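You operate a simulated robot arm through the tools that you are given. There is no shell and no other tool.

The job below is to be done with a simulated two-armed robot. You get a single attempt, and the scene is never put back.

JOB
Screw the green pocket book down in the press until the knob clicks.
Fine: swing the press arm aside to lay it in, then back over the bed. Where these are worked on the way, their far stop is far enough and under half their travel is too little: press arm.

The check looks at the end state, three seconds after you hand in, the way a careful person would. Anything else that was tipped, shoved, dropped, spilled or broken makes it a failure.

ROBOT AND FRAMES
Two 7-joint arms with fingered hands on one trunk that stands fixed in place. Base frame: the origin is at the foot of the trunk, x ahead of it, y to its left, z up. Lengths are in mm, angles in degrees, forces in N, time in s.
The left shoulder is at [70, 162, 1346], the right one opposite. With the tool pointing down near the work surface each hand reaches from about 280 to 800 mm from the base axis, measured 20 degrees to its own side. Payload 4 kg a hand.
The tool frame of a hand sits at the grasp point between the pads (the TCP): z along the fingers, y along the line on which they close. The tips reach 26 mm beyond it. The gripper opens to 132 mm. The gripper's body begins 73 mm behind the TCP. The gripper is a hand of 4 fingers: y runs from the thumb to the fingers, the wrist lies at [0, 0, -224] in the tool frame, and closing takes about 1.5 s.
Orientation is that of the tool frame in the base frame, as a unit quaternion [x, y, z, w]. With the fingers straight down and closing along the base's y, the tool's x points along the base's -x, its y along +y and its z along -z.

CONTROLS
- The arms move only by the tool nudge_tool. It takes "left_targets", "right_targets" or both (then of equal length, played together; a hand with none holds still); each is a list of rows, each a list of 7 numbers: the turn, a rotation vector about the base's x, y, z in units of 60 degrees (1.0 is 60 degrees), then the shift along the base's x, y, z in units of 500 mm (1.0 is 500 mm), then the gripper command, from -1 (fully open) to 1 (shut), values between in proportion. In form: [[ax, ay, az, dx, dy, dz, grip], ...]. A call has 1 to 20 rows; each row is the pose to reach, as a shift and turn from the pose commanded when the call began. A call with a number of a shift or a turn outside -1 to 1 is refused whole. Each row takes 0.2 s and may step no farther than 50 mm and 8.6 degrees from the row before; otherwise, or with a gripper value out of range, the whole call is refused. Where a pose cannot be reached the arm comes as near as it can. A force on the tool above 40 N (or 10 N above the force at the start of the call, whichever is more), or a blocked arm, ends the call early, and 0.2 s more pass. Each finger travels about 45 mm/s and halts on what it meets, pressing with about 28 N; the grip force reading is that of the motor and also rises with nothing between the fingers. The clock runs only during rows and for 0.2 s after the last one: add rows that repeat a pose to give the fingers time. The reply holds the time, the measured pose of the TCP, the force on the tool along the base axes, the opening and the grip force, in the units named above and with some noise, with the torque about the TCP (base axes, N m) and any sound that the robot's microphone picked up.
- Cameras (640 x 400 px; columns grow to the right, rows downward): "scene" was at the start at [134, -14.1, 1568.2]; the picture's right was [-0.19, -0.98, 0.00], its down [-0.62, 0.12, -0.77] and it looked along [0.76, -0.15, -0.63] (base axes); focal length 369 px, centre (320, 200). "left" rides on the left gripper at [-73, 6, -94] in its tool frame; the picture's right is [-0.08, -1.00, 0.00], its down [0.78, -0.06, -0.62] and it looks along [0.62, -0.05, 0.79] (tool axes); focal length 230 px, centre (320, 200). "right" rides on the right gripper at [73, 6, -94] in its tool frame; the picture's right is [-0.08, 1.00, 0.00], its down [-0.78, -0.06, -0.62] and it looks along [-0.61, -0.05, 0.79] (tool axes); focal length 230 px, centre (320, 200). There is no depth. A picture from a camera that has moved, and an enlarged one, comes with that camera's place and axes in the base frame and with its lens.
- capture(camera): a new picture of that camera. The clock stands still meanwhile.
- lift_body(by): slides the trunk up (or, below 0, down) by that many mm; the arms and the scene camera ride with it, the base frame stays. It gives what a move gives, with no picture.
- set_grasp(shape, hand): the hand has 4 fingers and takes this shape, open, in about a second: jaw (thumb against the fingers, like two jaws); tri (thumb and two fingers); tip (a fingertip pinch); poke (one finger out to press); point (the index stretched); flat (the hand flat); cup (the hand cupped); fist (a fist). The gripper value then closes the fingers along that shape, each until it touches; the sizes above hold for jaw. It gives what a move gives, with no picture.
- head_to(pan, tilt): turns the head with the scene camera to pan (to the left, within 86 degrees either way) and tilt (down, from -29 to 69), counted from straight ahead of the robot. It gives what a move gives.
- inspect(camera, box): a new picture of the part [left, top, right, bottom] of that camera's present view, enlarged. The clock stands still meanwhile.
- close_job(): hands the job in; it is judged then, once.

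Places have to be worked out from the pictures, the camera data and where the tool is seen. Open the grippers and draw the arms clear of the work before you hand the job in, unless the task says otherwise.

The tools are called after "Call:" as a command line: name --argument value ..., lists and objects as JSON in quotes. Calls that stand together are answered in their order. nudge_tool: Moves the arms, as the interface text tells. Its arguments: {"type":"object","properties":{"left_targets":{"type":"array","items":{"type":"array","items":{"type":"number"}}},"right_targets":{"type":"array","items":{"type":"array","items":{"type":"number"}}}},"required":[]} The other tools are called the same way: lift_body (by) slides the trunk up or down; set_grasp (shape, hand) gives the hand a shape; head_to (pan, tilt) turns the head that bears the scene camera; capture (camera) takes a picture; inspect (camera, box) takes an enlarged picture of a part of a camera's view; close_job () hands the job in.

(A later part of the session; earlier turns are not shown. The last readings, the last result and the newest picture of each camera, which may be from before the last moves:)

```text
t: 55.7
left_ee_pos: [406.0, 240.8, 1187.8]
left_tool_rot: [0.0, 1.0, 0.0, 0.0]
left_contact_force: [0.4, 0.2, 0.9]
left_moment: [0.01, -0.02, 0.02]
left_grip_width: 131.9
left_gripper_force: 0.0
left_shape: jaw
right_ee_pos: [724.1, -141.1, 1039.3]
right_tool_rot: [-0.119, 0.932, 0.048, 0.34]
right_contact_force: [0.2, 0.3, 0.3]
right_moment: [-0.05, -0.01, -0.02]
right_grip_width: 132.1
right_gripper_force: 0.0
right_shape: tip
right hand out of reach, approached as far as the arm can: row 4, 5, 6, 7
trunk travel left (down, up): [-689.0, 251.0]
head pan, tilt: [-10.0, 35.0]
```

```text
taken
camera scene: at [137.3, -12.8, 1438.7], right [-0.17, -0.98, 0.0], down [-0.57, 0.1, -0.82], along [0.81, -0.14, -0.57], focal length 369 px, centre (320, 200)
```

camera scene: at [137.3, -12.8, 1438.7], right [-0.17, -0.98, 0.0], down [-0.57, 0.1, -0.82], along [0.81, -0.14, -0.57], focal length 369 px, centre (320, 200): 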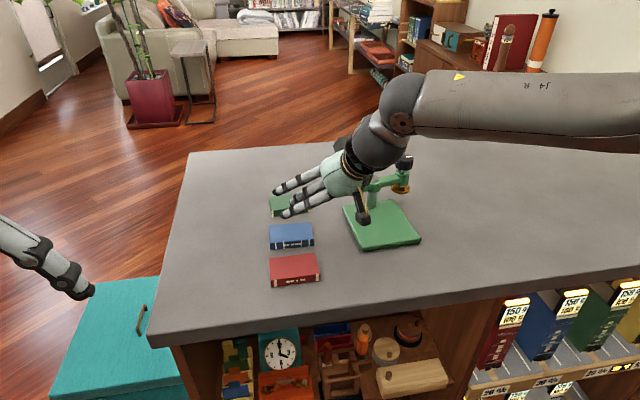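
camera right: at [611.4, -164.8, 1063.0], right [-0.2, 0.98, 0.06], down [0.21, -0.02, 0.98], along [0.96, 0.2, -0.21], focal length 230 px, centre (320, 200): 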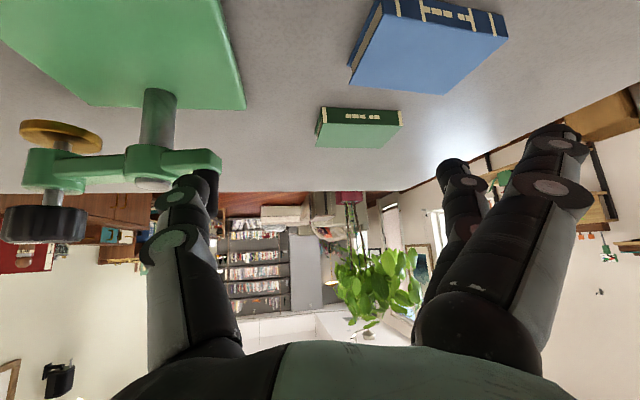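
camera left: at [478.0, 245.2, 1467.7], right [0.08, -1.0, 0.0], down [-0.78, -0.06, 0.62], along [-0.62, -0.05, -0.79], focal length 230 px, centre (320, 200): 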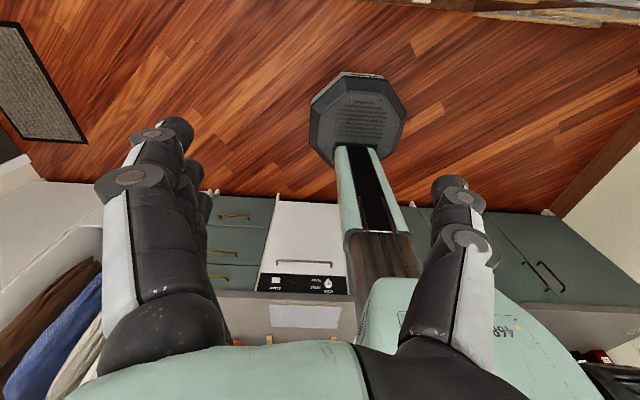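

It stops when yaw gets small while the elbow is still bent. I'll yaw back to about 45° and lower, then extend with that yaw kept.

Call:
nudge_tool --right_targets '[[0, 0, 0.12, 0, 0.02, 0, -1], [0, 0, 0.24, 0, 0.05, -0.02, -1], [0, 0, 0.36, 0, 0.09, -0.05, -1], [0, 0, 0.5, 0.01, 0.13, -0.08, -1], [0, 0, 0.5, 0.05, 0.16, -0.1, -1], [0, 0, 0.5, 0.1, 0.17, -0.1, -1], [0, 0, 0.5, 0.15, 0.17, -0.1, -1], [0, 0, 0.5, 0.2, 0.17, -0.1, -1], [0, 0, 0.5, 0.2, 0.17, -0.1, -1]]'

Call:
capture --camera "right"

Call:
capture --camera "scene"

```text
t: 57.7
left_ee_pos: [405.9, 239.7, 1188.3]
left_tool_rot: [0.0, 1.0, 0.0, 0.0]
left_contact_force: [0.4, 0.8, -0.1]
left_moment: [-0.02, 0.04, 0.0]
left_grip_width: 132.0
left_gripper_force: 0.1
left_shape: jaw
right_ee_pos: [730.9, -118.1, 1021.8]
right_tool_rot: [-0.356, 0.869, 0.134, 0.316]
right_contact_force: [0.8, 0.4, 1.0]
right_moment: [0.04, 0.01, 0.01]
right_grip_width: 132.0
right_gripper_force: 0.1
right_shape: tip
right hand out of reach, approached as far as the arm can: row 3, 4, 5, 6, 7, 8, 9
trunk travel left (down, up): [-689.0, 251.0]
head pan, tilt: [-10.0, 35.0]
```

```text
taken
camera right: at [645.0, -195.2, 1046.1], right [-0.66, 0.75, 0.06], down [0.19, 0.09, 0.98], along [0.73, 0.66, -0.21], focal length 230 px, centre (320, 200)
```

right: 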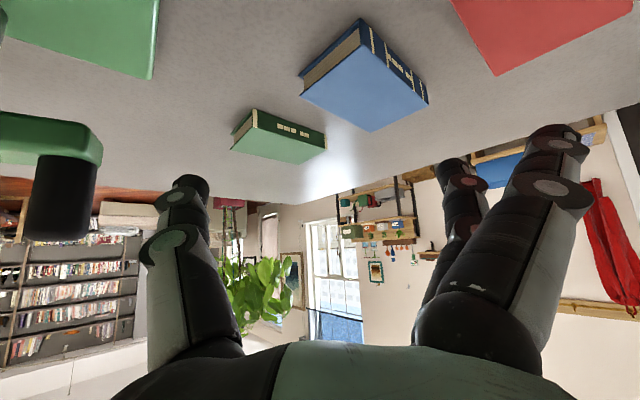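

```text
taken
camera scene: at [137.0, -12.9, 1438.7], right [-0.17, -0.98, 0.0], down [-0.56, 0.1, -0.82], along [0.81, -0.14, -0.57], focal length 369 px, centre (320, 200)
```

scene: 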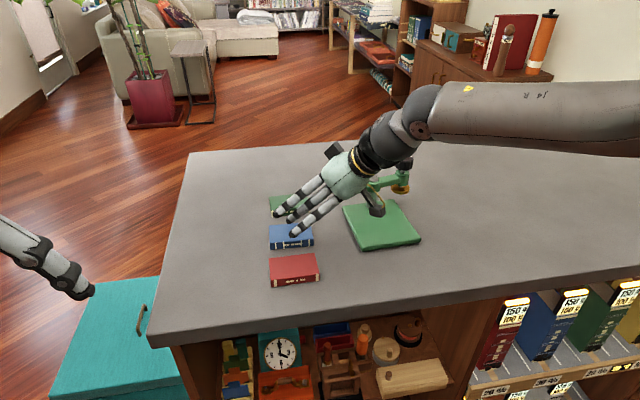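

To understand the limit, I'll look at the elbow's actual location in this pose.

Call:
head_to --pan -50 --tilt 25

Call:
capture --camera "scene"

```text
t: 58.7
left_ee_pos: [406.7, 239.4, 1187.7]
left_tool_rot: [0.0, 1.0, 0.0, 0.0]
left_contact_force: [0.1, 0.1, 0.5]
left_moment: [0.02, 0.03, 0.0]
left_grip_width: 132.1
left_gripper_force: 0.1
left_shape: jaw
right_ee_pos: [731.0, -116.5, 1021.7]
right_tool_rot: [-0.357, 0.869, 0.135, 0.316]
right_contact_force: [0.9, 0.0, 0.4]
right_moment: [0.01, 0.03, -0.03]
right_grip_width: 132.1
right_gripper_force: 0.2
right_shape: tip
trunk travel left (down, up): [-689.0, 251.0]
head pan, tilt: [-50.0, 25.0]
```

```text
taken
camera scene: at [109.5, -68.0, 1454.5], right [-0.77, -0.64, 0.0], down [-0.27, 0.32, -0.91], along [0.58, -0.69, -0.42], focal length 369 px, centre (320, 200)
```

scene: 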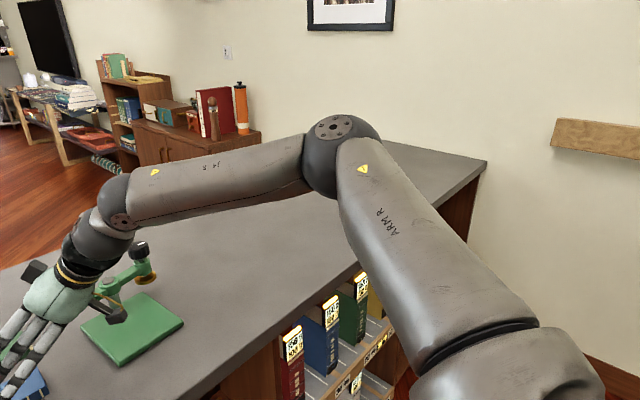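

The upper arm stays frozen in the same direction in every stuck pose, so I need a different arm posture. I'll retract, swing to the free area at the right of the press, and test the stated tool-down reach there to learn how the arm extends.

Call:
nudge_tool --right_targets '[[0, 0, -0.1, -0.06, -0.02, 0.02, -1], [0, 0, -0.2, -0.13, -0.05, 0.04, -1], [0, 0, -0.3, -0.2, -0.1, 0.06, -1], [0, 0, -0.4, -0.26, -0.16, 0.06, -1], [0, 0, -0.5, -0.28, -0.24, 0.06, -1], [0, 0, -0.6, -0.28, -0.33, 0.06, -1], [0, 0, -0.73, -0.28, -0.42, 0.06, -1], [0, 0, -0.73, -0.28, -0.51, 0.06, -1], [0, 0, -0.73, -0.28, -0.6, 0.06, -1], [0, 0, -0.73, -0.28, -0.69, 0.06, -1], [0, 0, -0.73, -0.28, -0.76, 0.06, -1]]'

Call:
lift_body --by 136

Call:
nudge_tool --right_targets '[[0, 0.1, 0, 0, 0, -0.05, -1], [0, 0.2, 0, 0, 0, -0.12, -1], [0, 0.3, 0, 0, 0, -0.2, -1], [0, 0.42, 0, 0.02, 0, -0.28, -1], [0, 0.54, 0, 0.06, 0, -0.34, -1], [0, 0.66, 0, 0.12, 0, -0.38, -1], [0, 0.66, 0, 0.18, 0, -0.4, -1], [0, 0.66, 0, 0.24, 0, -0.4, -1], [0, 0.66, 0, 0.3, 0, -0.4, -1], [0, 0.66, 0, 0.3, 0, -0.4, -1]]'

Call:
capture --camera "scene"

```text
t: 61.1
left_ee_pos: [405.3, 239.6, 1189.1]
left_tool_rot: [0.0, 1.0, 0.001, 0.0]
left_contact_force: [0.0, -1.1, -0.6]
left_moment: [0.03, 0.03, 0.01]
left_grip_width: 131.8
left_gripper_force: 0.1
left_shape: jaw
right_ee_pos: [589.9, -503.6, 1052.3]
right_tool_rot: [-0.007, 0.939, 0.007, 0.343]
right_contact_force: [0.9, -0.6, 0.4]
right_moment: [0.0, -0.03, 0.01]
right_grip_width: 131.9
right_gripper_force: 0.1
right_shape: tip
trunk travel left (down, up): [-689.0, 251.0]
head pan, tilt: [-50.0, 25.0]
```

```text
t: 62.8
left_ee_pos: [406.0, 239.3, 1324.3]
left_tool_rot: [-0.001, 1.0, 0.0, 0.0]
left_contact_force: [-0.5, -0.3, 0.4]
left_moment: [-0.03, -0.02, -0.02]
left_grip_width: 131.9
left_gripper_force: 0.1
left_shape: jaw
right_ee_pos: [588.8, -502.2, 1187.6]
right_tool_rot: [-0.006, 0.939, 0.006, 0.343]
right_contact_force: [0.9, -1.0, -0.8]
right_moment: [0.0, 0.02, 0.01]
right_grip_width: 132.0
right_gripper_force: 0.1
right_shape: tip
trunk travel left (down, up): [-825.0, 115.0]
head pan, tilt: [-50.0, 25.0]
```

```text
t: 65.0
left_ee_pos: [406.1, 239.7, 1324.8]
left_tool_rot: [-0.001, 1.0, 0.0, 0.0]
left_contact_force: [0.1, -0.3, -0.2]
left_moment: [0.02, -0.02, 0.0]
left_grip_width: 132.2
left_gripper_force: 0.0
left_shape: jaw
right_ee_pos: [632.1, -496.2, 1020.4]
right_tool_rot: [-0.005, 1.0, 0.01, 0.006]
right_contact_force: [0.3, -0.1, -1.1]
right_moment: [-0.02, -0.02, -0.03]
right_grip_width: 131.8
right_gripper_force: 0.1
right_shape: tip
right hand out of reach, approached as far as the arm can: row 6, 7, 8, 9, 10
trunk travel left (down, up): [-825.0, 115.0]
head pan, tilt: [-50.0, 25.0]
```

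```text
taken
camera scene: at [108.4, -68.6, 1590.6], right [-0.77, -0.64, 0.0], down [-0.27, 0.32, -0.91], along [0.58, -0.69, -0.42], focal length 369 px, centre (320, 200)
```

scene: 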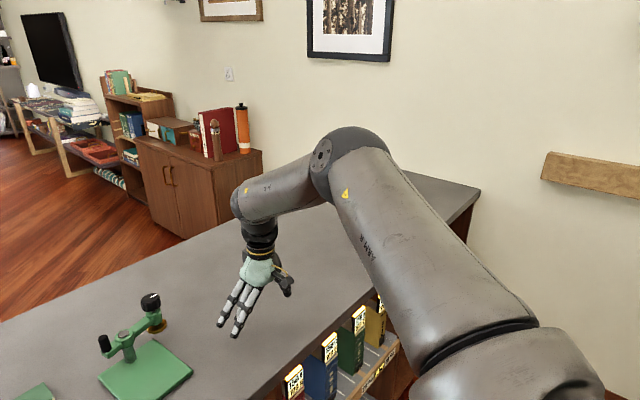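

The upper arm is again at exactly the same direction. I'll test which joint is limiting by raising the hand 200 mm and pulling it back slightly, then see if the upper arm moves.

Call:
nudge_tool --right_targets '[[0, 0, 0, -0.04, 0, 0.08, -1], [0, 0, 0, -0.08, 0, 0.16, -1], [0, 0, 0, -0.12, 0, 0.24, -1], [0, 0, 0, -0.16, 0, 0.32, -1], [0, 0, 0, -0.2, 0, 0.4, -1], [0, 0, 0, -0.2, 0, 0.4, -1]]'

Call:
capture --camera "scene"

```text
t: 66.4
left_ee_pos: [406.5, 239.6, 1323.9]
left_tool_rot: [0.0, 1.0, 0.0, -0.001]
left_contact_force: [-0.1, -0.6, -0.5]
left_moment: [0.01, 0.01, -0.04]
left_grip_width: 132.1
left_gripper_force: 0.0
left_shape: jaw
right_ee_pos: [534.5, -495.1, 1221.6]
right_tool_rot: [-0.004, 1.0, 0.009, 0.003]
right_contact_force: [0.3, 0.5, 0.2]
right_moment: [0.02, 0.04, 0.04]
right_grip_width: 132.0
right_gripper_force: 0.1
right_shape: tip
trunk travel left (down, up): [-825.0, 115.0]
head pan, tilt: [-50.0, 25.0]
```

```text
taken
camera scene: at [110.7, -68.4, 1590.4], right [-0.77, -0.64, 0.0], down [-0.27, 0.32, -0.91], along [0.58, -0.69, -0.42], focal length 369 px, centre (320, 200)
```

scene: 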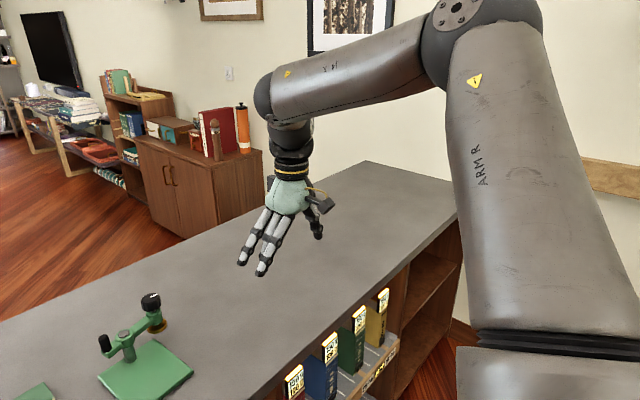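

The upper arm does move when the hand is raised, so it was resting against shoulder limits in an elbow-up branch. I'll try to get to an elbow-down posture by drawing the hand back beside the body and low, watching the elbow.

Call:
nudge_tool --right_targets '[[0, -0.125, 0, -0.06, 0, -0.02, -1], [0, -0.25, 0, -0.12, 0, -0.04, -1], [0, -0.375, 0, -0.18, 0, -0.06, -1], [0, -0.5, 0, -0.24, 0, -0.08, -1], [0, -0.625, 0, -0.3, 0, -0.1, -1], [0, -0.75, 0, -0.36, 0, -0.14, -1], [0, -0.75, 0, -0.4, 0, -0.2, -1], [0, -0.75, 0, -0.42, 0, -0.28, -1], [0, -0.75, 0, -0.44, 0, -0.36, -1], [0, -0.75, 0, -0.44, 0, -0.44, -1]]'

Call:
capture --camera "scene"

```text
t: 68.6
left_ee_pos: [407.0, 238.9, 1324.0]
left_tool_rot: [0.0, 1.0, 0.001, -0.001]
left_contact_force: [1.0, -0.7, 0.3]
left_moment: [-0.01, 0.07, -0.01]
left_grip_width: 131.6
left_gripper_force: 0.0
left_shape: jaw
right_ee_pos: [313.4, -496.1, 1004.2]
right_tool_rot: [-0.008, 0.922, 0.007, 0.386]
right_contact_force: [-0.4, 0.1, 0.4]
right_moment: [0.03, -0.02, 0.0]
right_grip_width: 131.8
right_gripper_force: 0.1
right_shape: tip
trunk travel left (down, up): [-825.0, 115.0]
head pan, tilt: [-50.0, 25.0]
```

```text
taken
camera scene: at [111.3, -69.9, 1590.3], right [-0.77, -0.64, 0.0], down [-0.27, 0.33, -0.91], along [0.58, -0.69, -0.42], focal length 369 px, centre (320, 200)
```

scene: 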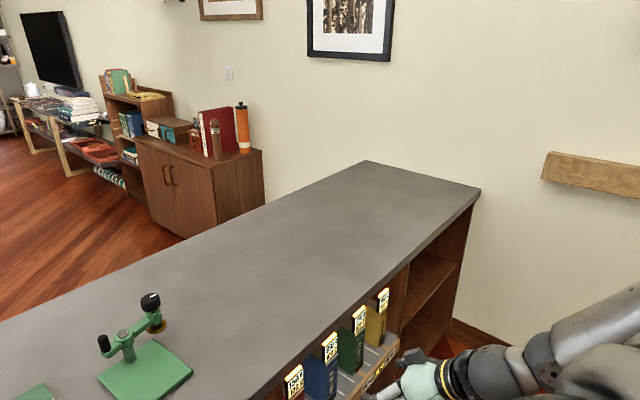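

That moved without limits. I'll look further right and down to see the elbow now.

Call:
head_to --pan -80 --tilt 45

Call:
capture --camera "scene"

```text
t: 69.5
left_ee_pos: [405.4, 240.9, 1324.1]
left_tool_rot: [-0.001, 1.0, -0.001, 0.0]
left_contact_force: [-0.4, 0.3, 0.0]
left_moment: [0.03, 0.0, -0.02]
left_grip_width: 131.9
left_gripper_force: 0.1
left_shape: jaw
right_ee_pos: [309.6, -495.4, 1005.6]
right_tool_rot: [-0.008, 0.922, 0.007, 0.387]
right_contact_force: [0.6, 0.0, 0.7]
right_moment: [0.02, -0.02, -0.01]
right_grip_width: 131.9
right_gripper_force: 0.0
right_shape: tip
trunk travel left (down, up): [-825.0, 115.0]
head pan, tilt: [-80.0, 45.0]
```

```text
taken
camera scene: at [63.8, -77.2, 1560.0], right [-0.98, -0.17, 0.0], down [-0.12, 0.7, -0.71], along [0.12, -0.7, -0.71], focal length 369 px, centre (320, 200)
```

scene: 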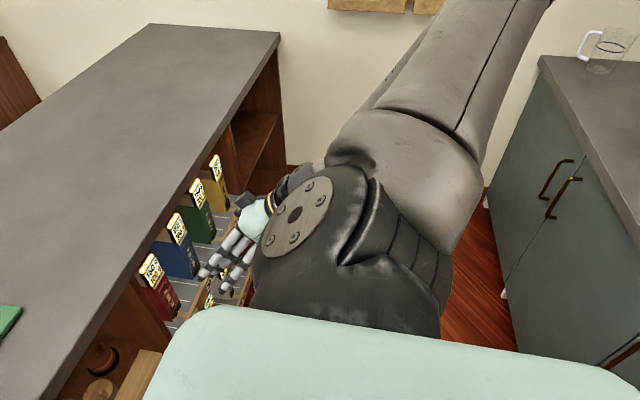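

The upper arm now points outward and slightly back and down, so it has passed to the other side of the shoulder's singular pose. I'll raise the trunk to the top, lower the hand relative to it, and move forward low to see if the elbow now stays down.

Call:
lift_body --by 115

Call:
nudge_tool --right_targets '[[0, 0, 0, 0, 0, -0.08, -1], [0, 0, 0, 0, 0, -0.16, -1], [0, 0, 0, 0, 0, -0.24, -1], [0, 0, 0, 0, 0, -0.3, -1], [0, 0, 0, 0, 0.02, -0.3, -1]]'

Call:
capture --camera "scene"

```text
t: 71.0
left_ee_pos: [406.5, 240.0, 1439.9]
left_tool_rot: [0.0, 1.0, 0.0, 0.0]
left_contact_force: [0.1, 0.7, -0.2]
left_moment: [0.02, 0.0, 0.02]
left_grip_width: 132.0
left_gripper_force: 0.2
left_shape: jaw
right_ee_pos: [310.9, -495.9, 1119.9]
right_tool_rot: [-0.008, 0.922, 0.006, 0.386]
right_contact_force: [-0.1, 0.9, -0.6]
right_moment: [-0.03, -0.05, -0.03]
right_grip_width: 132.1
right_gripper_force: 0.1
right_shape: tip
trunk travel left (down, up): [-940.0, 0.0]
head pan, tilt: [-80.0, 45.0]
```

```text
t: 72.2
left_ee_pos: [405.3, 240.3, 1438.3]
left_tool_rot: [0.0, 1.0, -0.001, -0.001]
left_contact_force: [0.3, -1.0, 0.0]
left_moment: [-0.04, -0.02, 0.0]
left_grip_width: 131.8
left_gripper_force: 0.0
left_shape: jaw
right_ee_pos: [311.0, -483.6, 970.4]
right_tool_rot: [-0.006, 0.922, 0.006, 0.387]
right_contact_force: [0.8, 0.2, 0.2]
right_moment: [0.03, -0.04, 0.01]
right_grip_width: 132.0
right_gripper_force: 0.1
right_shape: tip
trunk travel left (down, up): [-940.0, 0.0]
head pan, tilt: [-80.0, 45.0]
```

```text
taken
camera scene: at [64.2, -77.6, 1674.9], right [-0.98, -0.17, 0.0], down [-0.12, 0.7, -0.71], along [0.12, -0.7, -0.71], focal length 369 px, centre (320, 200)
```

scene: 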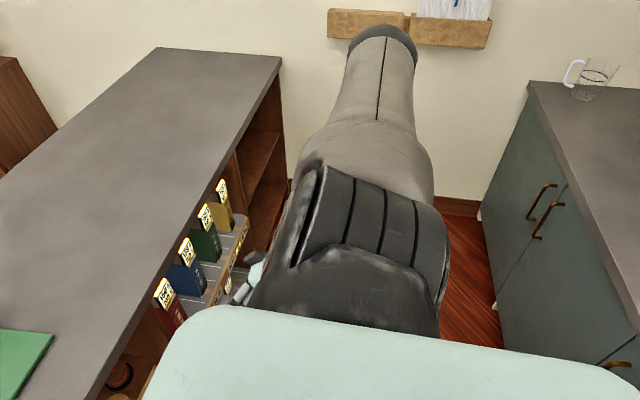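

The upper arm is now straight out sideways with the forearm hanging. I'll straighten the arm down at the robot's right side (free space there), so that bringing the hand forward again bends the elbow the other way.

Call:
nudge_tool --right_targets '[[0, 0, 0, 0, -0.08, -0.04, -1], [0, 0, 0, 0, -0.16, -0.08, -1], [0, 0, 0, 0, -0.24, -0.13, -1], [0, 0, 0, 0, -0.32, -0.18, -1], [0, 0, 0, 0, -0.38, -0.24, -1], [0, 0, 0, 0, -0.42, -0.3, -1], [0, 0, 0, 0, -0.42, -0.3, -1]]'

Call:
capture --camera "scene"

```text
t: 73.8
left_ee_pos: [406.4, 239.8, 1439.5]
left_tool_rot: [0.0, 1.0, 0.001, 0.001]
left_contact_force: [0.2, -1.1, -0.4]
left_moment: [0.0, -0.03, -0.01]
left_grip_width: 131.8
left_gripper_force: 0.0
left_shape: jaw
right_ee_pos: [310.1, -696.5, 821.7]
right_tool_rot: [-0.006, 0.922, 0.006, 0.387]
right_contact_force: [0.0, -0.2, -1.1]
right_moment: [-0.02, -0.02, 0.01]
right_grip_width: 132.1
right_gripper_force: 0.0
right_shape: tip
trunk travel left (down, up): [-940.0, 0.0]
head pan, tilt: [-80.0, 45.0]
```

```text
taken
camera scene: at [64.3, -77.3, 1675.0], right [-0.98, -0.17, 0.0], down [-0.12, 0.7, -0.71], along [0.12, -0.7, -0.71], focal length 369 px, centre (320, 200)
```

scene: 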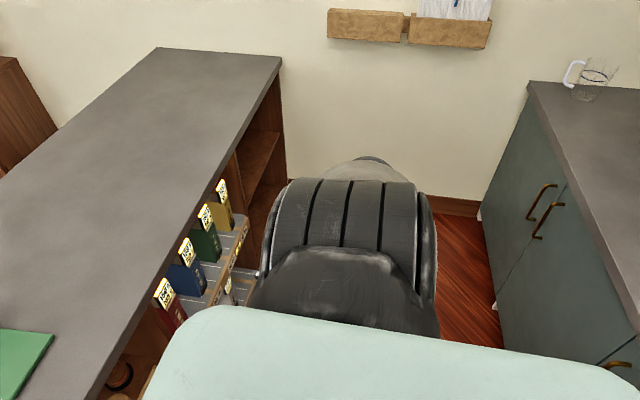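

The arm now hangs with the elbow low. I'll keep it nearly straight and sweep it up and forward over the table on the free right side of the press.

Call:
nudge_tool --right_targets '[[0, 0, 0, 0.02, -0.01, 0.08, -1], [0, 0, 0, 0.05, -0.01, 0.16, -1], [0, 0, 0, 0.1, -0.01, 0.24, -1], [0, 0, 0, 0.16, 0, 0.31, -1], [0, 0, 0, 0.22, 0, 0.385, -1], [0, 0, 0, 0.29, 0.01, 0.45, -1], [0, 0, 0, 0.37, 0.02, 0.5, -1], [0, 0, 0, 0.455, 0.03, 0.535, -1], [0, 0, 0, 0.54, 0.045, 0.556, -1], [0, 0, 0, 0.62, 0.06, 0.556, -1], [0, 0, 0, 0.7, 0.076, 0.556, -1], [0, 0, 0, 0.786, 0.076, 0.556, -1], [0, 0, 0, 0.786, 0.076, 0.556, -1]]'

Call:
head_to --pan -55 --tilt 35

Call:
capture --camera "scene"

```text
t: 76.6
left_ee_pos: [405.5, 240.6, 1440.1]
left_tool_rot: [0.0, 1.0, 0.0, 0.0]
left_contact_force: [-0.2, 0.4, 0.8]
left_moment: [0.0, -0.04, -0.02]
left_grip_width: 131.9
left_gripper_force: 0.1
left_shape: jaw
right_ee_pos: [708.1, -658.7, 1101.9]
right_tool_rot: [-0.008, 0.922, 0.006, 0.387]
right_contact_force: [0.1, -0.1, -0.2]
right_moment: [-0.02, -0.01, -0.03]
right_grip_width: 132.3
right_gripper_force: 0.1
right_shape: tip
trunk travel left (down, up): [-940.0, 0.0]
head pan, tilt: [-80.0, 45.0]
```

```text
t: 77.5
left_ee_pos: [405.3, 238.4, 1439.7]
left_tool_rot: [0.0, 1.0, 0.001, 0.001]
left_contact_force: [0.1, 0.3, -0.4]
left_moment: [0.03, -0.01, -0.01]
left_grip_width: 132.0
left_gripper_force: 0.0
left_shape: jaw
right_ee_pos: [705.6, -659.1, 1102.1]
right_tool_rot: [-0.008, 0.922, 0.006, 0.386]
right_contact_force: [-1.0, 0.7, 1.3]
right_moment: [-0.02, -0.01, 0.01]
right_grip_width: 132.2
right_gripper_force: 0.2
right_shape: tip
trunk travel left (down, up): [-940.0, 0.0]
head pan, tilt: [-55.0, 35.0]
```

```text
taken
camera scene: at [100.2, -70.0, 1689.7], right [-0.82, -0.57, 0.0], down [-0.33, 0.47, -0.82], along [0.47, -0.67, -0.57], focal length 369 px, centre (320, 200)
```

scene: 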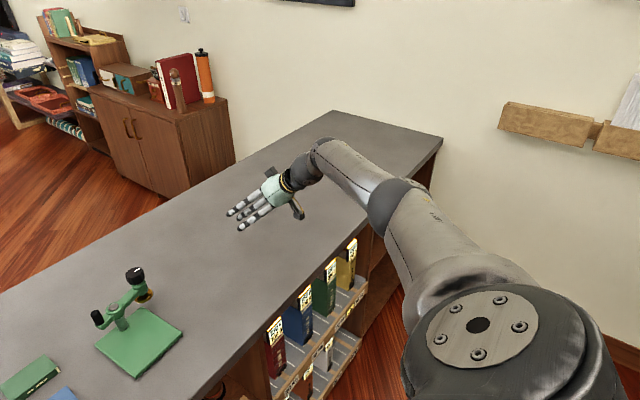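

The arm now extends properly with the elbow down. I'll sweep the stretched arm left at z≈1100, passing above the press (top ≈1042), toward the book.

Call:
nudge_tool --right_targets '[[0, 0, 0, 0.04, 0.075, 0, -1], [0, 0, 0, 0.08, 0.15, 0, -1], [0, 0, 0, 0.12, 0.225, 0, -1], [0, 0, 0, 0.16, 0.3, 0, -1], [0, 0, 0, 0.2, 0.375, 0.01, -1], [0, 0, 0, 0.22, 0.46, 0.02, -1], [0, 0, 0, 0.23, 0.55, 0.02, -1], [0, 0, 0, 0.24, 0.64, 0.02, -1], [0, 0, 0, 0.25, 0.72, 0.02, -1], [0, 0, 0, 0.25, 0.72, 0.02, -1]]'

Call:
capture --camera "scene"

```text
t: 79.7
left_ee_pos: [406.2, 239.1, 1439.6]
left_tool_rot: [0.0, 1.0, 0.0, 0.0]
left_contact_force: [-0.3, -0.2, 0.0]
left_moment: [0.04, 0.02, 0.0]
left_grip_width: 132.0
left_gripper_force: 0.0
left_shape: jaw
right_ee_pos: [828.7, -303.5, 1111.3]
right_tool_rot: [-0.007, 0.922, 0.006, 0.387]
right_contact_force: [0.4, -1.0, 0.1]
right_moment: [0.03, 0.01, 0.02]
right_grip_width: 132.3
right_gripper_force: 0.0
right_shape: tip
trunk travel left (down, up): [-940.0, 0.0]
head pan, tilt: [-55.0, 35.0]
```

```text
taken
camera scene: at [100.5, -70.2, 1689.7], right [-0.82, -0.57, 0.0], down [-0.33, 0.47, -0.82], along [0.47, -0.67, -0.57], focal length 369 px, centre (320, 200)
```

scene: 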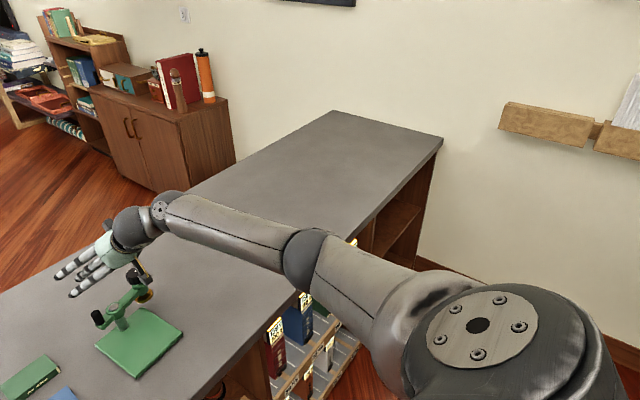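

Reach is good in this posture. I'll continue the sweep left to above the book.

Call:
nudge_tool --right_targets '[[0, 0, 0, 0.0, 0.09, 0, -1], [0, 0, 0, 0.0, 0.18, 0, -1], [0, 0, 0, 0.0, 0.27, 0, -1], [0, 0, 0, -0.01, 0.36, 0, -1], [0, 0, 0, -0.02, 0.44, 0, -1], [0, 0, 0, -0.02, 0.478, 0, -1], [0, 0, 0, -0.02, 0.478, 0, -1]]'

Call:
lift_body --by -90

Call:
head_to --pan -10 --tilt 40

Call:
capture --camera "scene"

Call:
capture --camera "right"

```text
t: 81.3
left_ee_pos: [406.8, 240.1, 1440.0]
left_tool_rot: [0.0, 1.0, -0.001, 0.0]
left_contact_force: [0.3, 0.5, 0.9]
left_moment: [0.02, -0.02, 0.03]
left_grip_width: 132.2
left_gripper_force: 0.1
left_shape: jaw
right_ee_pos: [818.2, -62.3, 1108.5]
right_tool_rot: [-0.006, 0.922, 0.006, 0.387]
right_contact_force: [-0.2, 0.4, 0.0]
right_moment: [-0.01, -0.05, 0.0]
right_grip_width: 132.4
right_gripper_force: 0.0
right_shape: tip
trunk travel left (down, up): [-940.0, 0.0]
head pan, tilt: [-55.0, 35.0]
```

```text
t: 82.5
left_ee_pos: [406.3, 239.9, 1350.2]
left_tool_rot: [0.0, 1.0, 0.0, 0.0]
left_contact_force: [1.0, 0.3, 0.3]
left_moment: [0.0, -0.03, 0.04]
left_grip_width: 131.9
left_gripper_force: 0.2
left_shape: jaw
right_ee_pos: [817.9, -62.2, 1017.7]
right_tool_rot: [-0.007, 0.922, 0.006, 0.387]
right_contact_force: [-0.1, -0.4, 0.5]
right_moment: [-0.01, -0.01, 0.01]
right_grip_width: 132.1
right_gripper_force: 0.1
right_shape: tip
trunk travel left (down, up): [-850.0, 90.0]
head pan, tilt: [-55.0, 35.0]
```

```text
t: 83.6
left_ee_pos: [406.3, 239.9, 1348.8]
left_tool_rot: [0.001, 1.0, -0.001, 0.0]
left_contact_force: [0.1, -0.3, -1.6]
left_moment: [-0.01, 0.0, 0.01]
left_grip_width: 131.6
left_gripper_force: 0.1
left_shape: jaw
right_ee_pos: [819.7, -60.6, 1018.0]
right_tool_rot: [-0.007, 0.922, 0.006, 0.387]
right_contact_force: [-0.6, 0.6, -0.1]
right_moment: [0.0, 0.02, 0.0]
right_grip_width: 132.1
right_gripper_force: 0.0
right_shape: tip
trunk travel left (down, up): [-850.0, 90.0]
head pan, tilt: [-10.0, 40.0]
```

```text
taken
camera scene: at [134.0, -12.3, 1592.2], right [-0.17, -0.98, 0.0], down [-0.63, 0.11, -0.77], along [0.75, -0.13, -0.64], focal length 369 px, centre (320, 200)
```

scene: 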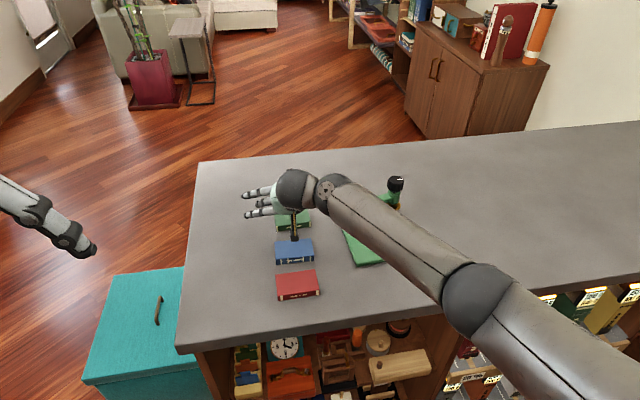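

```text
taken
camera right: at [700.6, -57.7, 1030.6], right [0.04, 1.0, 0.06], down [0.11, -0.07, 0.99], along [0.99, -0.03, -0.11], focal length 230 px, centre (320, 200)
```

right: 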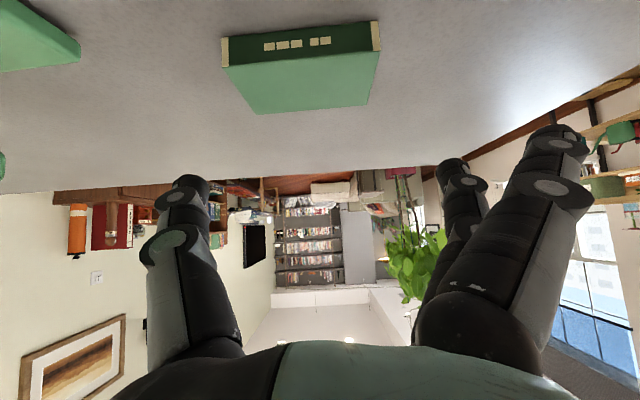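

The hand is above the book, which I re-measure at centre ≈[856,-66], top z≈930. I'll raise the hand 70 mm and lower the trunk 110 mm to shoulder ≈1261 for reach, then align.

Call:
nudge_tool --right_targets '[[0, 0, 0, 0.0, 0, 0.07, -1], [0, 0, 0, 0.0, 0, 0.14, -1], [0, 0, 0, 0.0, 0, 0.14, -1]]'

Call:
lift_body --by -110

Call:
nudge_tool --right_targets '[[0, 0.03, -0.007, 0.025, -0.005, 0, -1], [0, 0.057, -0.014, 0.05, -0.01, 0, -1], [0, 0.057, -0.014, 0.05, -0.01, 0, -1]]'

Call:
capture --camera "right"

Call:
capture --camera "scene"

```text
t: 84.4
left_ee_pos: [405.7, 239.1, 1349.4]
left_tool_rot: [0.001, 1.0, 0.0, 0.0]
left_contact_force: [-0.2, 0.1, 0.8]
left_moment: [-0.01, 0.02, 0.0]
left_grip_width: 131.8
left_gripper_force: 0.0
left_shape: jaw
right_ee_pos: [819.0, -59.1, 1088.2]
right_tool_rot: [-0.007, 0.922, 0.006, 0.387]
right_contact_force: [0.2, -0.5, -0.3]
right_moment: [-0.01, 0.0, 0.0]
right_grip_width: 132.1
right_gripper_force: 0.0
right_shape: tip
trunk travel left (down, up): [-850.0, 90.0]
head pan, tilt: [-10.0, 40.0]
```

```text
t: 85.9
left_ee_pos: [405.7, 240.3, 1239.4]
left_tool_rot: [0.0, 1.0, 0.0, 0.0]
left_contact_force: [0.0, 0.1, 0.4]
left_moment: [0.0, -0.04, 0.02]
left_grip_width: 131.8
left_gripper_force: 0.0
left_shape: jaw
right_ee_pos: [818.8, -59.6, 979.6]
right_tool_rot: [-0.008, 0.922, 0.006, 0.387]
right_contact_force: [0.1, 0.4, -0.3]
right_moment: [-0.02, 0.03, -0.01]
right_grip_width: 131.7
right_gripper_force: 0.1
right_shape: tip
trunk travel left (down, up): [-740.0, 200.0]
head pan, tilt: [-10.0, 40.0]
```

```text
t: 86.7
left_ee_pos: [405.4, 240.1, 1238.8]
left_tool_rot: [0.0, 1.0, 0.001, 0.0]
left_contact_force: [0.5, -0.2, 0.0]
left_moment: [0.01, 0.0, -0.01]
left_grip_width: 132.0
left_gripper_force: 0.1
left_shape: jaw
right_ee_pos: [843.0, -64.4, 978.0]
right_tool_rot: [0.0, 0.933, 0.003, 0.359]
right_contact_force: [0.0, 0.0, -0.2]
right_moment: [0.01, -0.02, 0.0]
right_grip_width: 132.0
right_gripper_force: 0.0
right_shape: tip
trunk travel left (down, up): [-740.0, 200.0]
head pan, tilt: [-10.0, 40.0]
```

```text
taken
camera right: at [726.8, -60.5, 997.1], right [0.05, 1.0, 0.06], down [0.17, -0.07, 0.98], along [0.98, -0.04, -0.17], focal length 230 px, centre (320, 200)
```

right: 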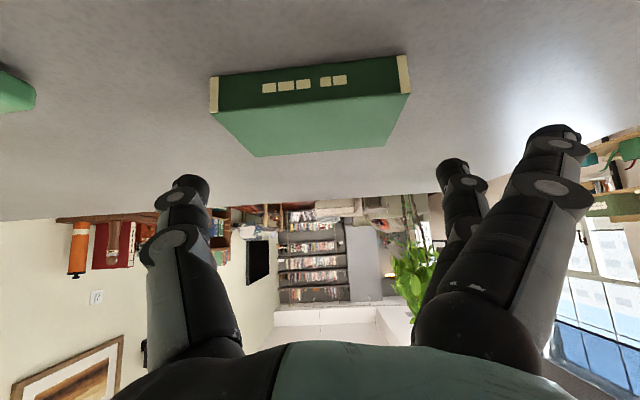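

```text
taken
camera scene: at [133.6, -12.6, 1482.2], right [-0.17, -0.98, 0.0], down [-0.63, 0.11, -0.77], along [0.75, -0.13, -0.64], focal length 369 px, centre (320, 200)
```

scene: 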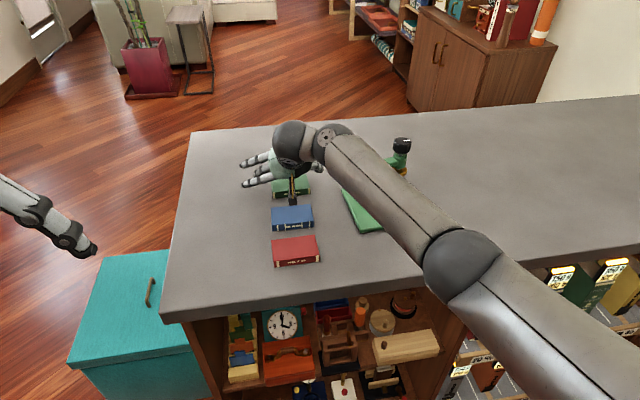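

Aligned over the book: centre ≈[856,-67], top ≈933, table ≈914. I'll descend to z≈950 in small steps and check force.

Call:
nudge_tool --right_targets '[[0, 0, 0, 0.004, -0.005, -0.02, -1], [0, 0, 0, 0.004, -0.005, -0.04, -1], [0, 0, 0, 0.004, -0.005, -0.055, -1], [0, 0, 0, 0.004, -0.005, -0.055, -1]]'

Call:
capture --camera "right"

Call:
inspect --camera "scene" --box '[220, 100, 360, 220]'

```text
t: 87.7
left_ee_pos: [405.8, 240.6, 1241.0]
left_tool_rot: [0.0, 1.0, 0.0, 0.0]
left_contact_force: [-0.2, 0.4, 0.3]
left_moment: [0.0, 0.0, 0.01]
left_grip_width: 132.0
left_gripper_force: 0.2
left_shape: jaw
right_ee_pos: [844.7, -67.6, 951.4]
right_tool_rot: [0.0, 0.933, 0.003, 0.359]
right_contact_force: [-0.2, 0.2, -0.2]
right_moment: [0.0, -0.01, 0.0]
right_grip_width: 132.1
right_gripper_force: 0.1
right_shape: tip
trunk travel left (down, up): [-740.0, 200.0]
head pan, tilt: [-10.0, 40.0]
```

```text
taken
camera right: at [728.0, -62.5, 969.9], right [0.05, 1.0, 0.06], down [0.17, -0.07, 0.98], along [0.98, -0.04, -0.17], focal length 230 px, centre (320, 200)
```

right: 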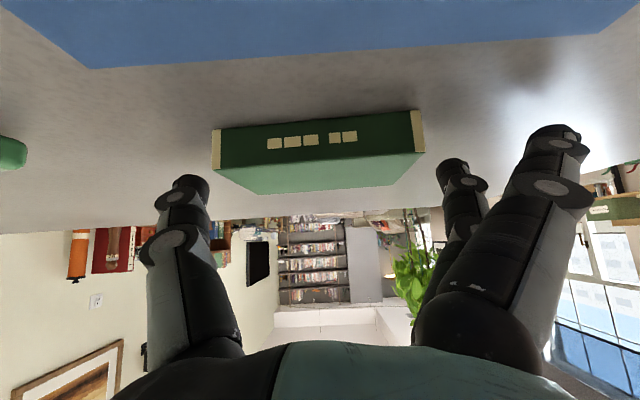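

```text
3.33 times, centred on (290, 160) of scene
camera zoom: at [133.9, -12.2, 1482.2], right [-0.17, -0.98, 0.0], down [-0.63, 0.11, -0.77], along [0.75, -0.13, -0.64], focal length 1229 px, centre (420, 333)
```

zoom: 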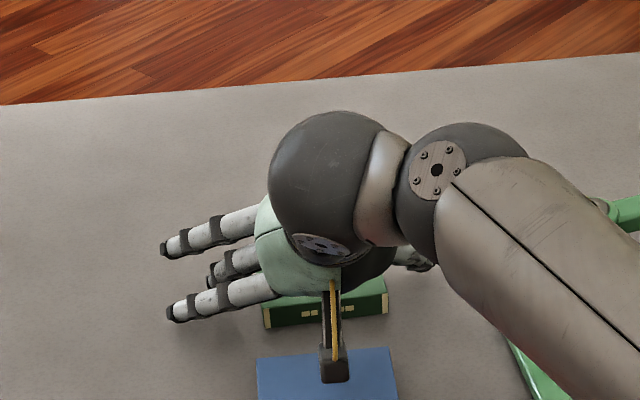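

No contact yet. I'll descend 5 mm more, then check force before closing.

Call:
nudge_tool --right_targets '[[0, 0, 0, 0, 0, -0.005, -1], [0, 0, 0, 0, 0, -0.01, -1], [0, 0, 0, 0, 0, -0.01, -1]]'

Call:
inspect --camera "right" --box '[140, 80, 500, 260]'

```text
t: 88.5
left_ee_pos: [405.2, 239.3, 1240.0]
left_tool_rot: [0.0, 1.0, 0.0, 0.0]
left_contact_force: [-0.1, 0.5, -1.0]
left_moment: [0.0, 0.03, -0.01]
left_grip_width: 131.8
left_gripper_force: 0.1
left_shape: jaw
right_ee_pos: [844.1, -68.2, 945.2]
right_tool_rot: [-0.001, 0.933, 0.004, 0.359]
right_contact_force: [-0.1, 0.2, -0.3]
right_moment: [0.03, -0.01, 0.02]
right_grip_width: 132.0
right_gripper_force: 0.1
right_shape: tip
trunk travel left (down, up): [-740.0, 200.0]
head pan, tilt: [-10.0, 40.0]
```

```text
1.78 times, centred on (320, 170) of right
camera zoom: at [728.3, -62.1, 965.2], right [0.05, 1.0, 0.06], down [0.17, -0.07, 0.98], along [0.98, -0.04, -0.17], focal length 409 px, centre (320, 253)
```

zoom: 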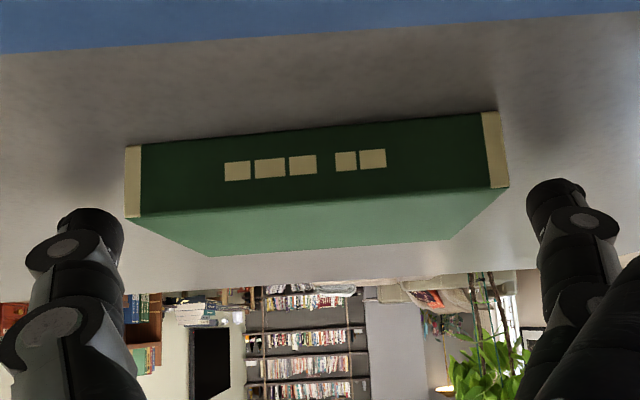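

Thumb and middle fingertips sit alongside the book ends at about mid-thickness with no contact force. I'll close now.

Call:
nudge_tool --right_targets '[[0, 0, 0, 0, 0, 0, -0.6], [0, 0, 0, 0, 0, 0, -0.2], [0, 0, 0, 0, 0, 0, 0.2], [0, 0, 0, 0, 0, 0, 0.6], [0, 0, 0, 0, 0, 0, 1], [0, 0, 0, 0, 0, 0, 1], [0, 0, 0, 0, 0, 0, 1], [0, 0, 0, 0, 0, 0, 1]]'

Call:
capture --camera "right"

Call:
inspect --camera "scene" --box '[220, 100, 360, 220]'

```text
t: 90.3
left_ee_pos: [406.0, 239.1, 1238.4]
left_tool_rot: [-0.001, 1.0, -0.001, 0.0]
left_contact_force: [0.2, -0.7, -0.4]
left_moment: [-0.01, 0.02, 0.01]
left_grip_width: 131.8
left_gripper_force: 0.2
left_shape: jaw
right_ee_pos: [845.6, -66.8, 946.7]
right_tool_rot: [0.001, 0.933, 0.004, 0.359]
right_contact_force: [0.9, 1.1, 0.2]
right_moment: [0.05, 0.03, -0.02]
right_grip_width: 84.3
right_gripper_force: 28.2
right_shape: tip
trunk travel left (down, up): [-740.0, 200.0]
head pan, tilt: [-10.0, 40.0]
```

```text
taken
camera right: at [728.3, -62.0, 965.3], right [0.05, 1.0, 0.06], down [0.17, -0.07, 0.98], along [0.98, -0.04, -0.17], focal length 230 px, centre (320, 200)
```

right: 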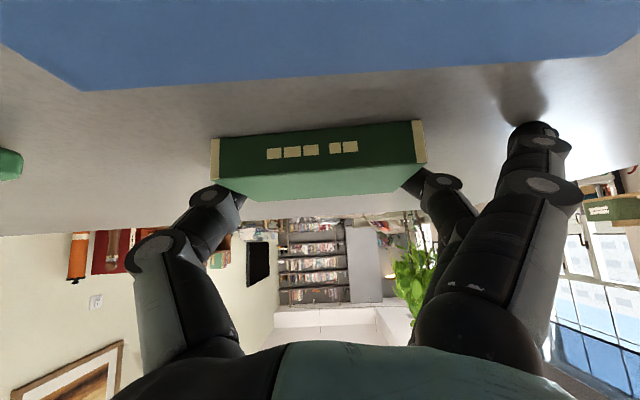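

```text
3.33 times, centred on (290, 160) of scene
camera zoom: at [134.0, -12.2, 1482.2], right [-0.17, -0.98, 0.0], down [-0.63, 0.11, -0.77], along [0.75, -0.13, -0.64], focal length 1229 px, centre (420, 333)
```

zoom: 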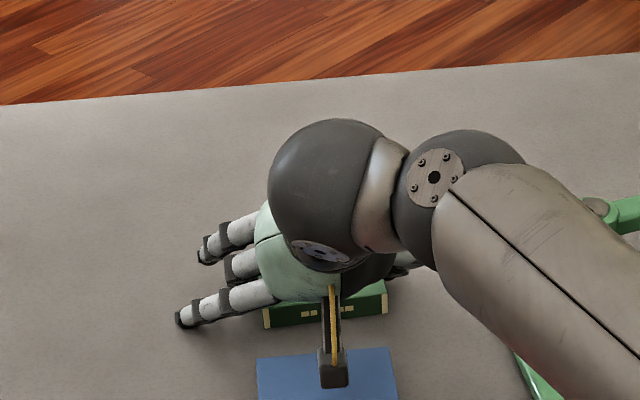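

The grip closed at 84 mm with 28 N on the book. I'll lift 25 mm gently and check that the book comes along level.

Call:
nudge_tool --right_targets '[[0, 0, 0, 0, 0, 0.008, 1], [0, 0, 0, 0, 0, 0.018, 1], [0, 0, 0, 0, 0, 0.03, 1], [0, 0, 0, 0, 0, 0.044, 1], [0, 0, 0, 0, 0, 0.05, 1], [0, 0, 0, 0, 0, 0.05, 1]]'

Call:
capture --camera "right"

Call:
inspect --camera "scene" --box '[220, 100, 360, 220]'

```text
t: 91.7
left_ee_pos: [406.9, 242.1, 1238.8]
left_tool_rot: [0.0, 1.0, 0.0, 0.0]
left_contact_force: [0.1, 0.0, -0.4]
left_moment: [0.01, -0.02, 0.06]
left_grip_width: 131.9
left_gripper_force: 0.0
left_shape: jaw
right_ee_pos: [845.9, -67.0, 971.0]
right_tool_rot: [0.0, 0.933, 0.004, 0.359]
right_contact_force: [-0.3, 0.3, -1.5]
right_moment: [0.02, 0.02, 0.01]
right_grip_width: 84.2
right_gripper_force: 28.2
right_shape: tip
trunk travel left (down, up): [-740.0, 200.0]
head pan, tilt: [-10.0, 40.0]
```

```text
taken
camera right: at [728.9, -61.7, 991.5], right [0.05, 1.0, 0.06], down [0.17, -0.07, 0.98], along [0.98, -0.04, -0.17], focal length 230 px, centre (320, 200)
```

right: 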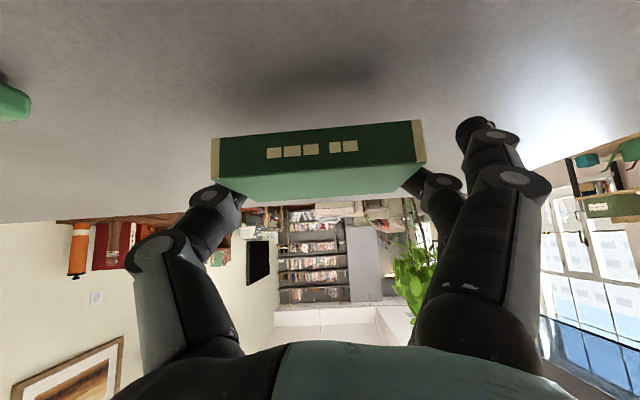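

```text
3.33 times, centred on (290, 160) of scene
camera zoom: at [134.1, -12.2, 1482.2], right [-0.17, -0.98, 0.0], down [-0.63, 0.11, -0.77], along [0.75, -0.13, -0.64], focal length 1229 px, centre (420, 333)
```

zoom: 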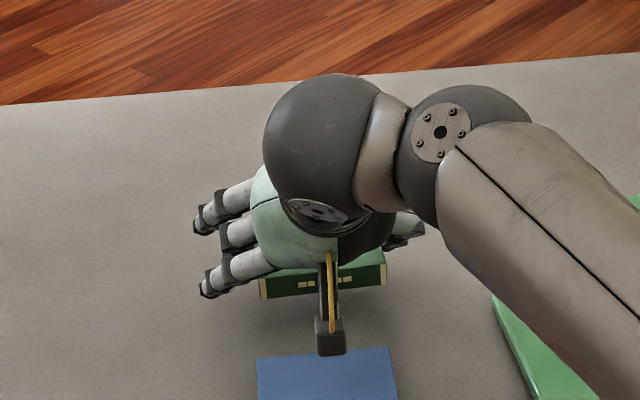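

The book is held firmly and level. I'll raise it a bit, draw it back to x≈716, then move right over the bed, staying clear of the swung-aside arm.

Call:
nudge_tool --right_targets '[[0, 0, 0, 0, 0, 0.04, 1], [0, 0, 0, -0.04, 0, 0.08, 1], [0, 0, 0, -0.1, 0, 0.1, 1], [0, 0, 0, -0.17, 0, 0.1, 1], [0, 0, 0, -0.23, -0.02, 0.1, 1], [0, 0, 0, -0.26, -0.07, 0.1, 1], [0, 0, 0, -0.26, -0.14, 0.1, 1], [0, 0, 0, -0.26, -0.21, 0.1, 1], [0, 0, 0, -0.26, -0.28, 0.1, 1], [0, 0, 0, -0.26, -0.34, 0.1, 1], [0, 0, 0, -0.26, -0.376, 0.1, 1], [0, 0, 0, -0.26, -0.376, 0.1, 1]]'

Call:
capture --camera "right"

Call:
capture --camera "scene"

```text
t: 94.3
left_ee_pos: [405.4, 240.6, 1238.9]
left_tool_rot: [0.0, 1.0, 0.0, 0.0]
left_contact_force: [0.1, 0.0, 0.0]
left_moment: [0.03, 0.01, 0.01]
left_grip_width: 131.7
left_gripper_force: 0.0
left_shape: jaw
right_ee_pos: [715.9, -257.1, 1019.6]
right_tool_rot: [0.0, 0.933, 0.004, 0.359]
right_contact_force: [-0.2, 0.6, -0.3]
right_moment: [0.01, 0.0, -0.01]
right_grip_width: 84.1
right_gripper_force: 28.1
right_shape: tip
trunk travel left (down, up): [-740.0, 200.0]
head pan, tilt: [-10.0, 40.0]
```

```text
taken
camera right: at [600.4, -251.3, 1039.6], right [0.05, 1.0, 0.06], down [0.17, -0.07, 0.98], along [0.98, -0.04, -0.17], focal length 230 px, centre (320, 200)
```

right: 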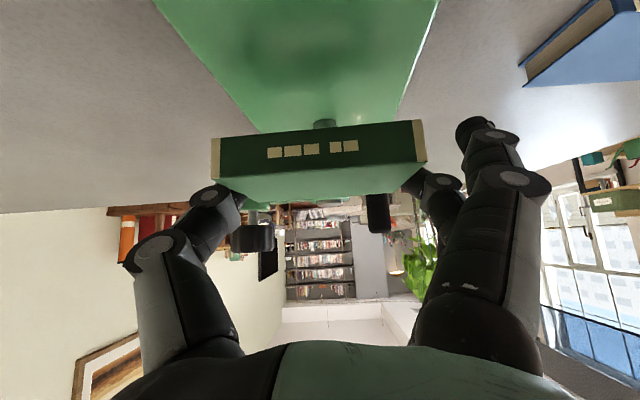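

```text
taken
camera scene: at [134.0, -12.0, 1482.2], right [-0.17, -0.98, 0.0], down [-0.63, 0.11, -0.77], along [0.75, -0.13, -0.64], focal length 369 px, centre (320, 200)
```

scene: 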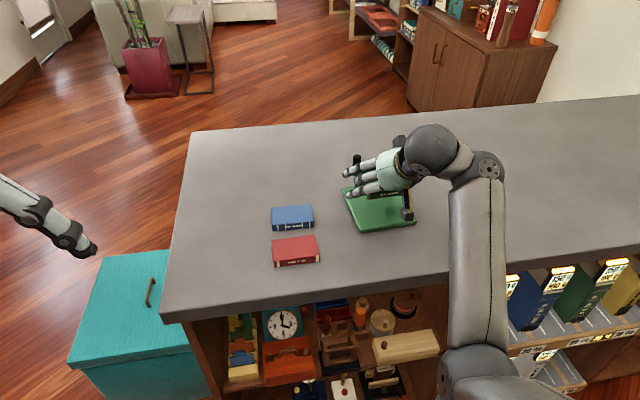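

The book is above the bed, with its centre at about [726,-257]. I'll descend toward the plate, adding the plate's ~3° yaw, stopping slightly above expected contact.

Call:
nudge_tool --right_targets '[[0, 0, 0.02, 0, 0.001, -0.03, 1], [0, 0, 0.04, 0, 0.002, -0.06, 1], [0, 0, 0.05, 0, 0.003, -0.09, 1], [0, 0, 0.05, 0, 0.003, -0.114, 1], [0, 0, 0.05, 0, 0.003, -0.114, 1]]'

Call:
capture --camera "right"

Call:
inspect --camera "scene" --box '[320, 120, 460, 250]'

```text
t: 95.5
left_ee_pos: [406.6, 238.7, 1238.4]
left_tool_rot: [0.0, 1.0, 0.0, 0.0]
left_contact_force: [-0.1, -0.1, 1.3]
left_moment: [0.01, -0.01, -0.01]
left_grip_width: 131.7
left_gripper_force: 0.1
left_shape: jaw
right_ee_pos: [716.6, -253.5, 963.2]
right_tool_rot: [-0.024, 0.933, 0.013, 0.359]
right_contact_force: [0.2, 0.7, -0.8]
right_moment: [0.02, 0.01, 0.01]
right_grip_width: 84.4
right_gripper_force: 27.6
right_shape: tip
trunk travel left (down, up): [-740.0, 200.0]
head pan, tilt: [-10.0, 40.0]
```

```text
taken
camera right: at [599.6, -255.7, 982.5], right [0.0, 1.0, 0.06], down [0.17, -0.06, 0.98], along [0.98, 0.01, -0.17], focal length 230 px, centre (320, 200)
```

right: 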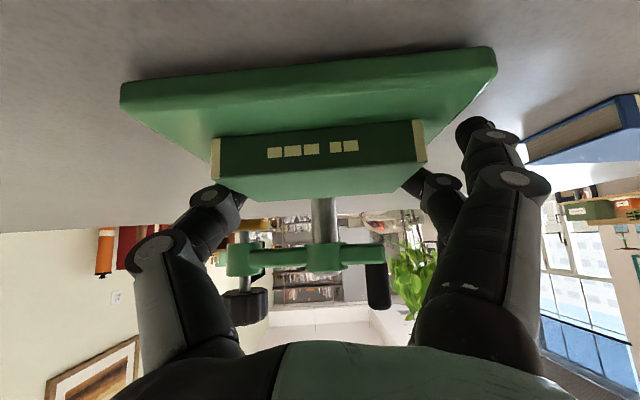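

```text
3.08 times, centred on (390, 185) of scene
camera zoom: at [134.0, -12.0, 1482.2], right [-0.17, -0.98, 0.0], down [-0.63, 0.11, -0.77], along [0.75, -0.13, -0.64], focal length 1134 px, centre (105, 246)
```

zoom: 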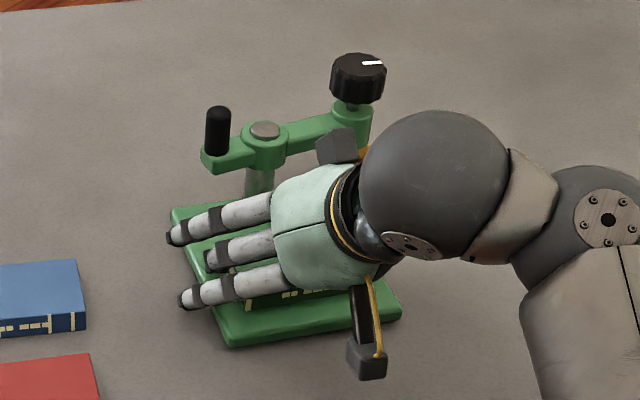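

The book hovers just above the plate with fingers clear. I'll lower in 2 mm steps and watch the force.

Call:
nudge_tool --right_targets '[[0, 0, 0, 0, -0.004, -0.004, 1], [0, 0, 0, 0, -0.004, -0.008, 1], [0, 0, 0, 0, -0.004, -0.008, 1]]'

Call:
inspect --camera "right" --box '[100, 20, 520, 280]'

```text
t: 96.3
left_ee_pos: [405.7, 241.0, 1239.8]
left_tool_rot: [0.0, 1.0, 0.0, 0.0]
left_contact_force: [0.3, 0.6, 0.0]
left_moment: [-0.03, 0.0, -0.02]
left_grip_width: 131.9
left_gripper_force: 0.2
left_shape: jaw
right_ee_pos: [715.3, -255.8, 961.9]
right_tool_rot: [-0.025, 0.933, 0.013, 0.359]
right_contact_force: [2.4, -1.0, 3.9]
right_moment: [-0.06, -0.07, -0.02]
right_grip_width: 84.2
right_gripper_force: 28.3
right_shape: tip
trunk travel left (down, up): [-740.0, 200.0]
head pan, tilt: [-10.0, 40.0]
```

```text
1.52 times, centred on (310, 150) of right
camera zoom: at [599.0, -257.4, 980.7], right [0.0, 1.0, 0.06], down [0.17, -0.06, 0.98], along [0.99, 0.01, -0.17], focal length 351 px, centre (335, 276)
```

zoom: 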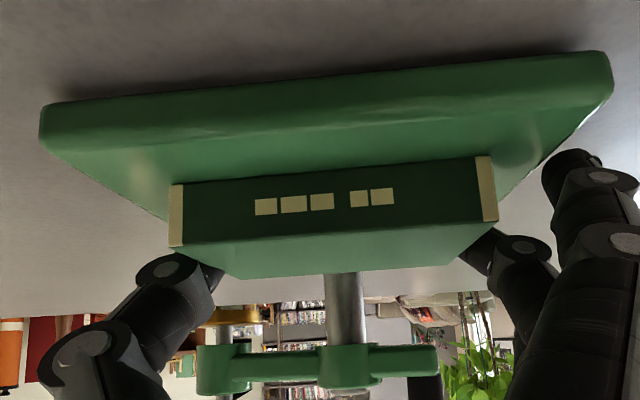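

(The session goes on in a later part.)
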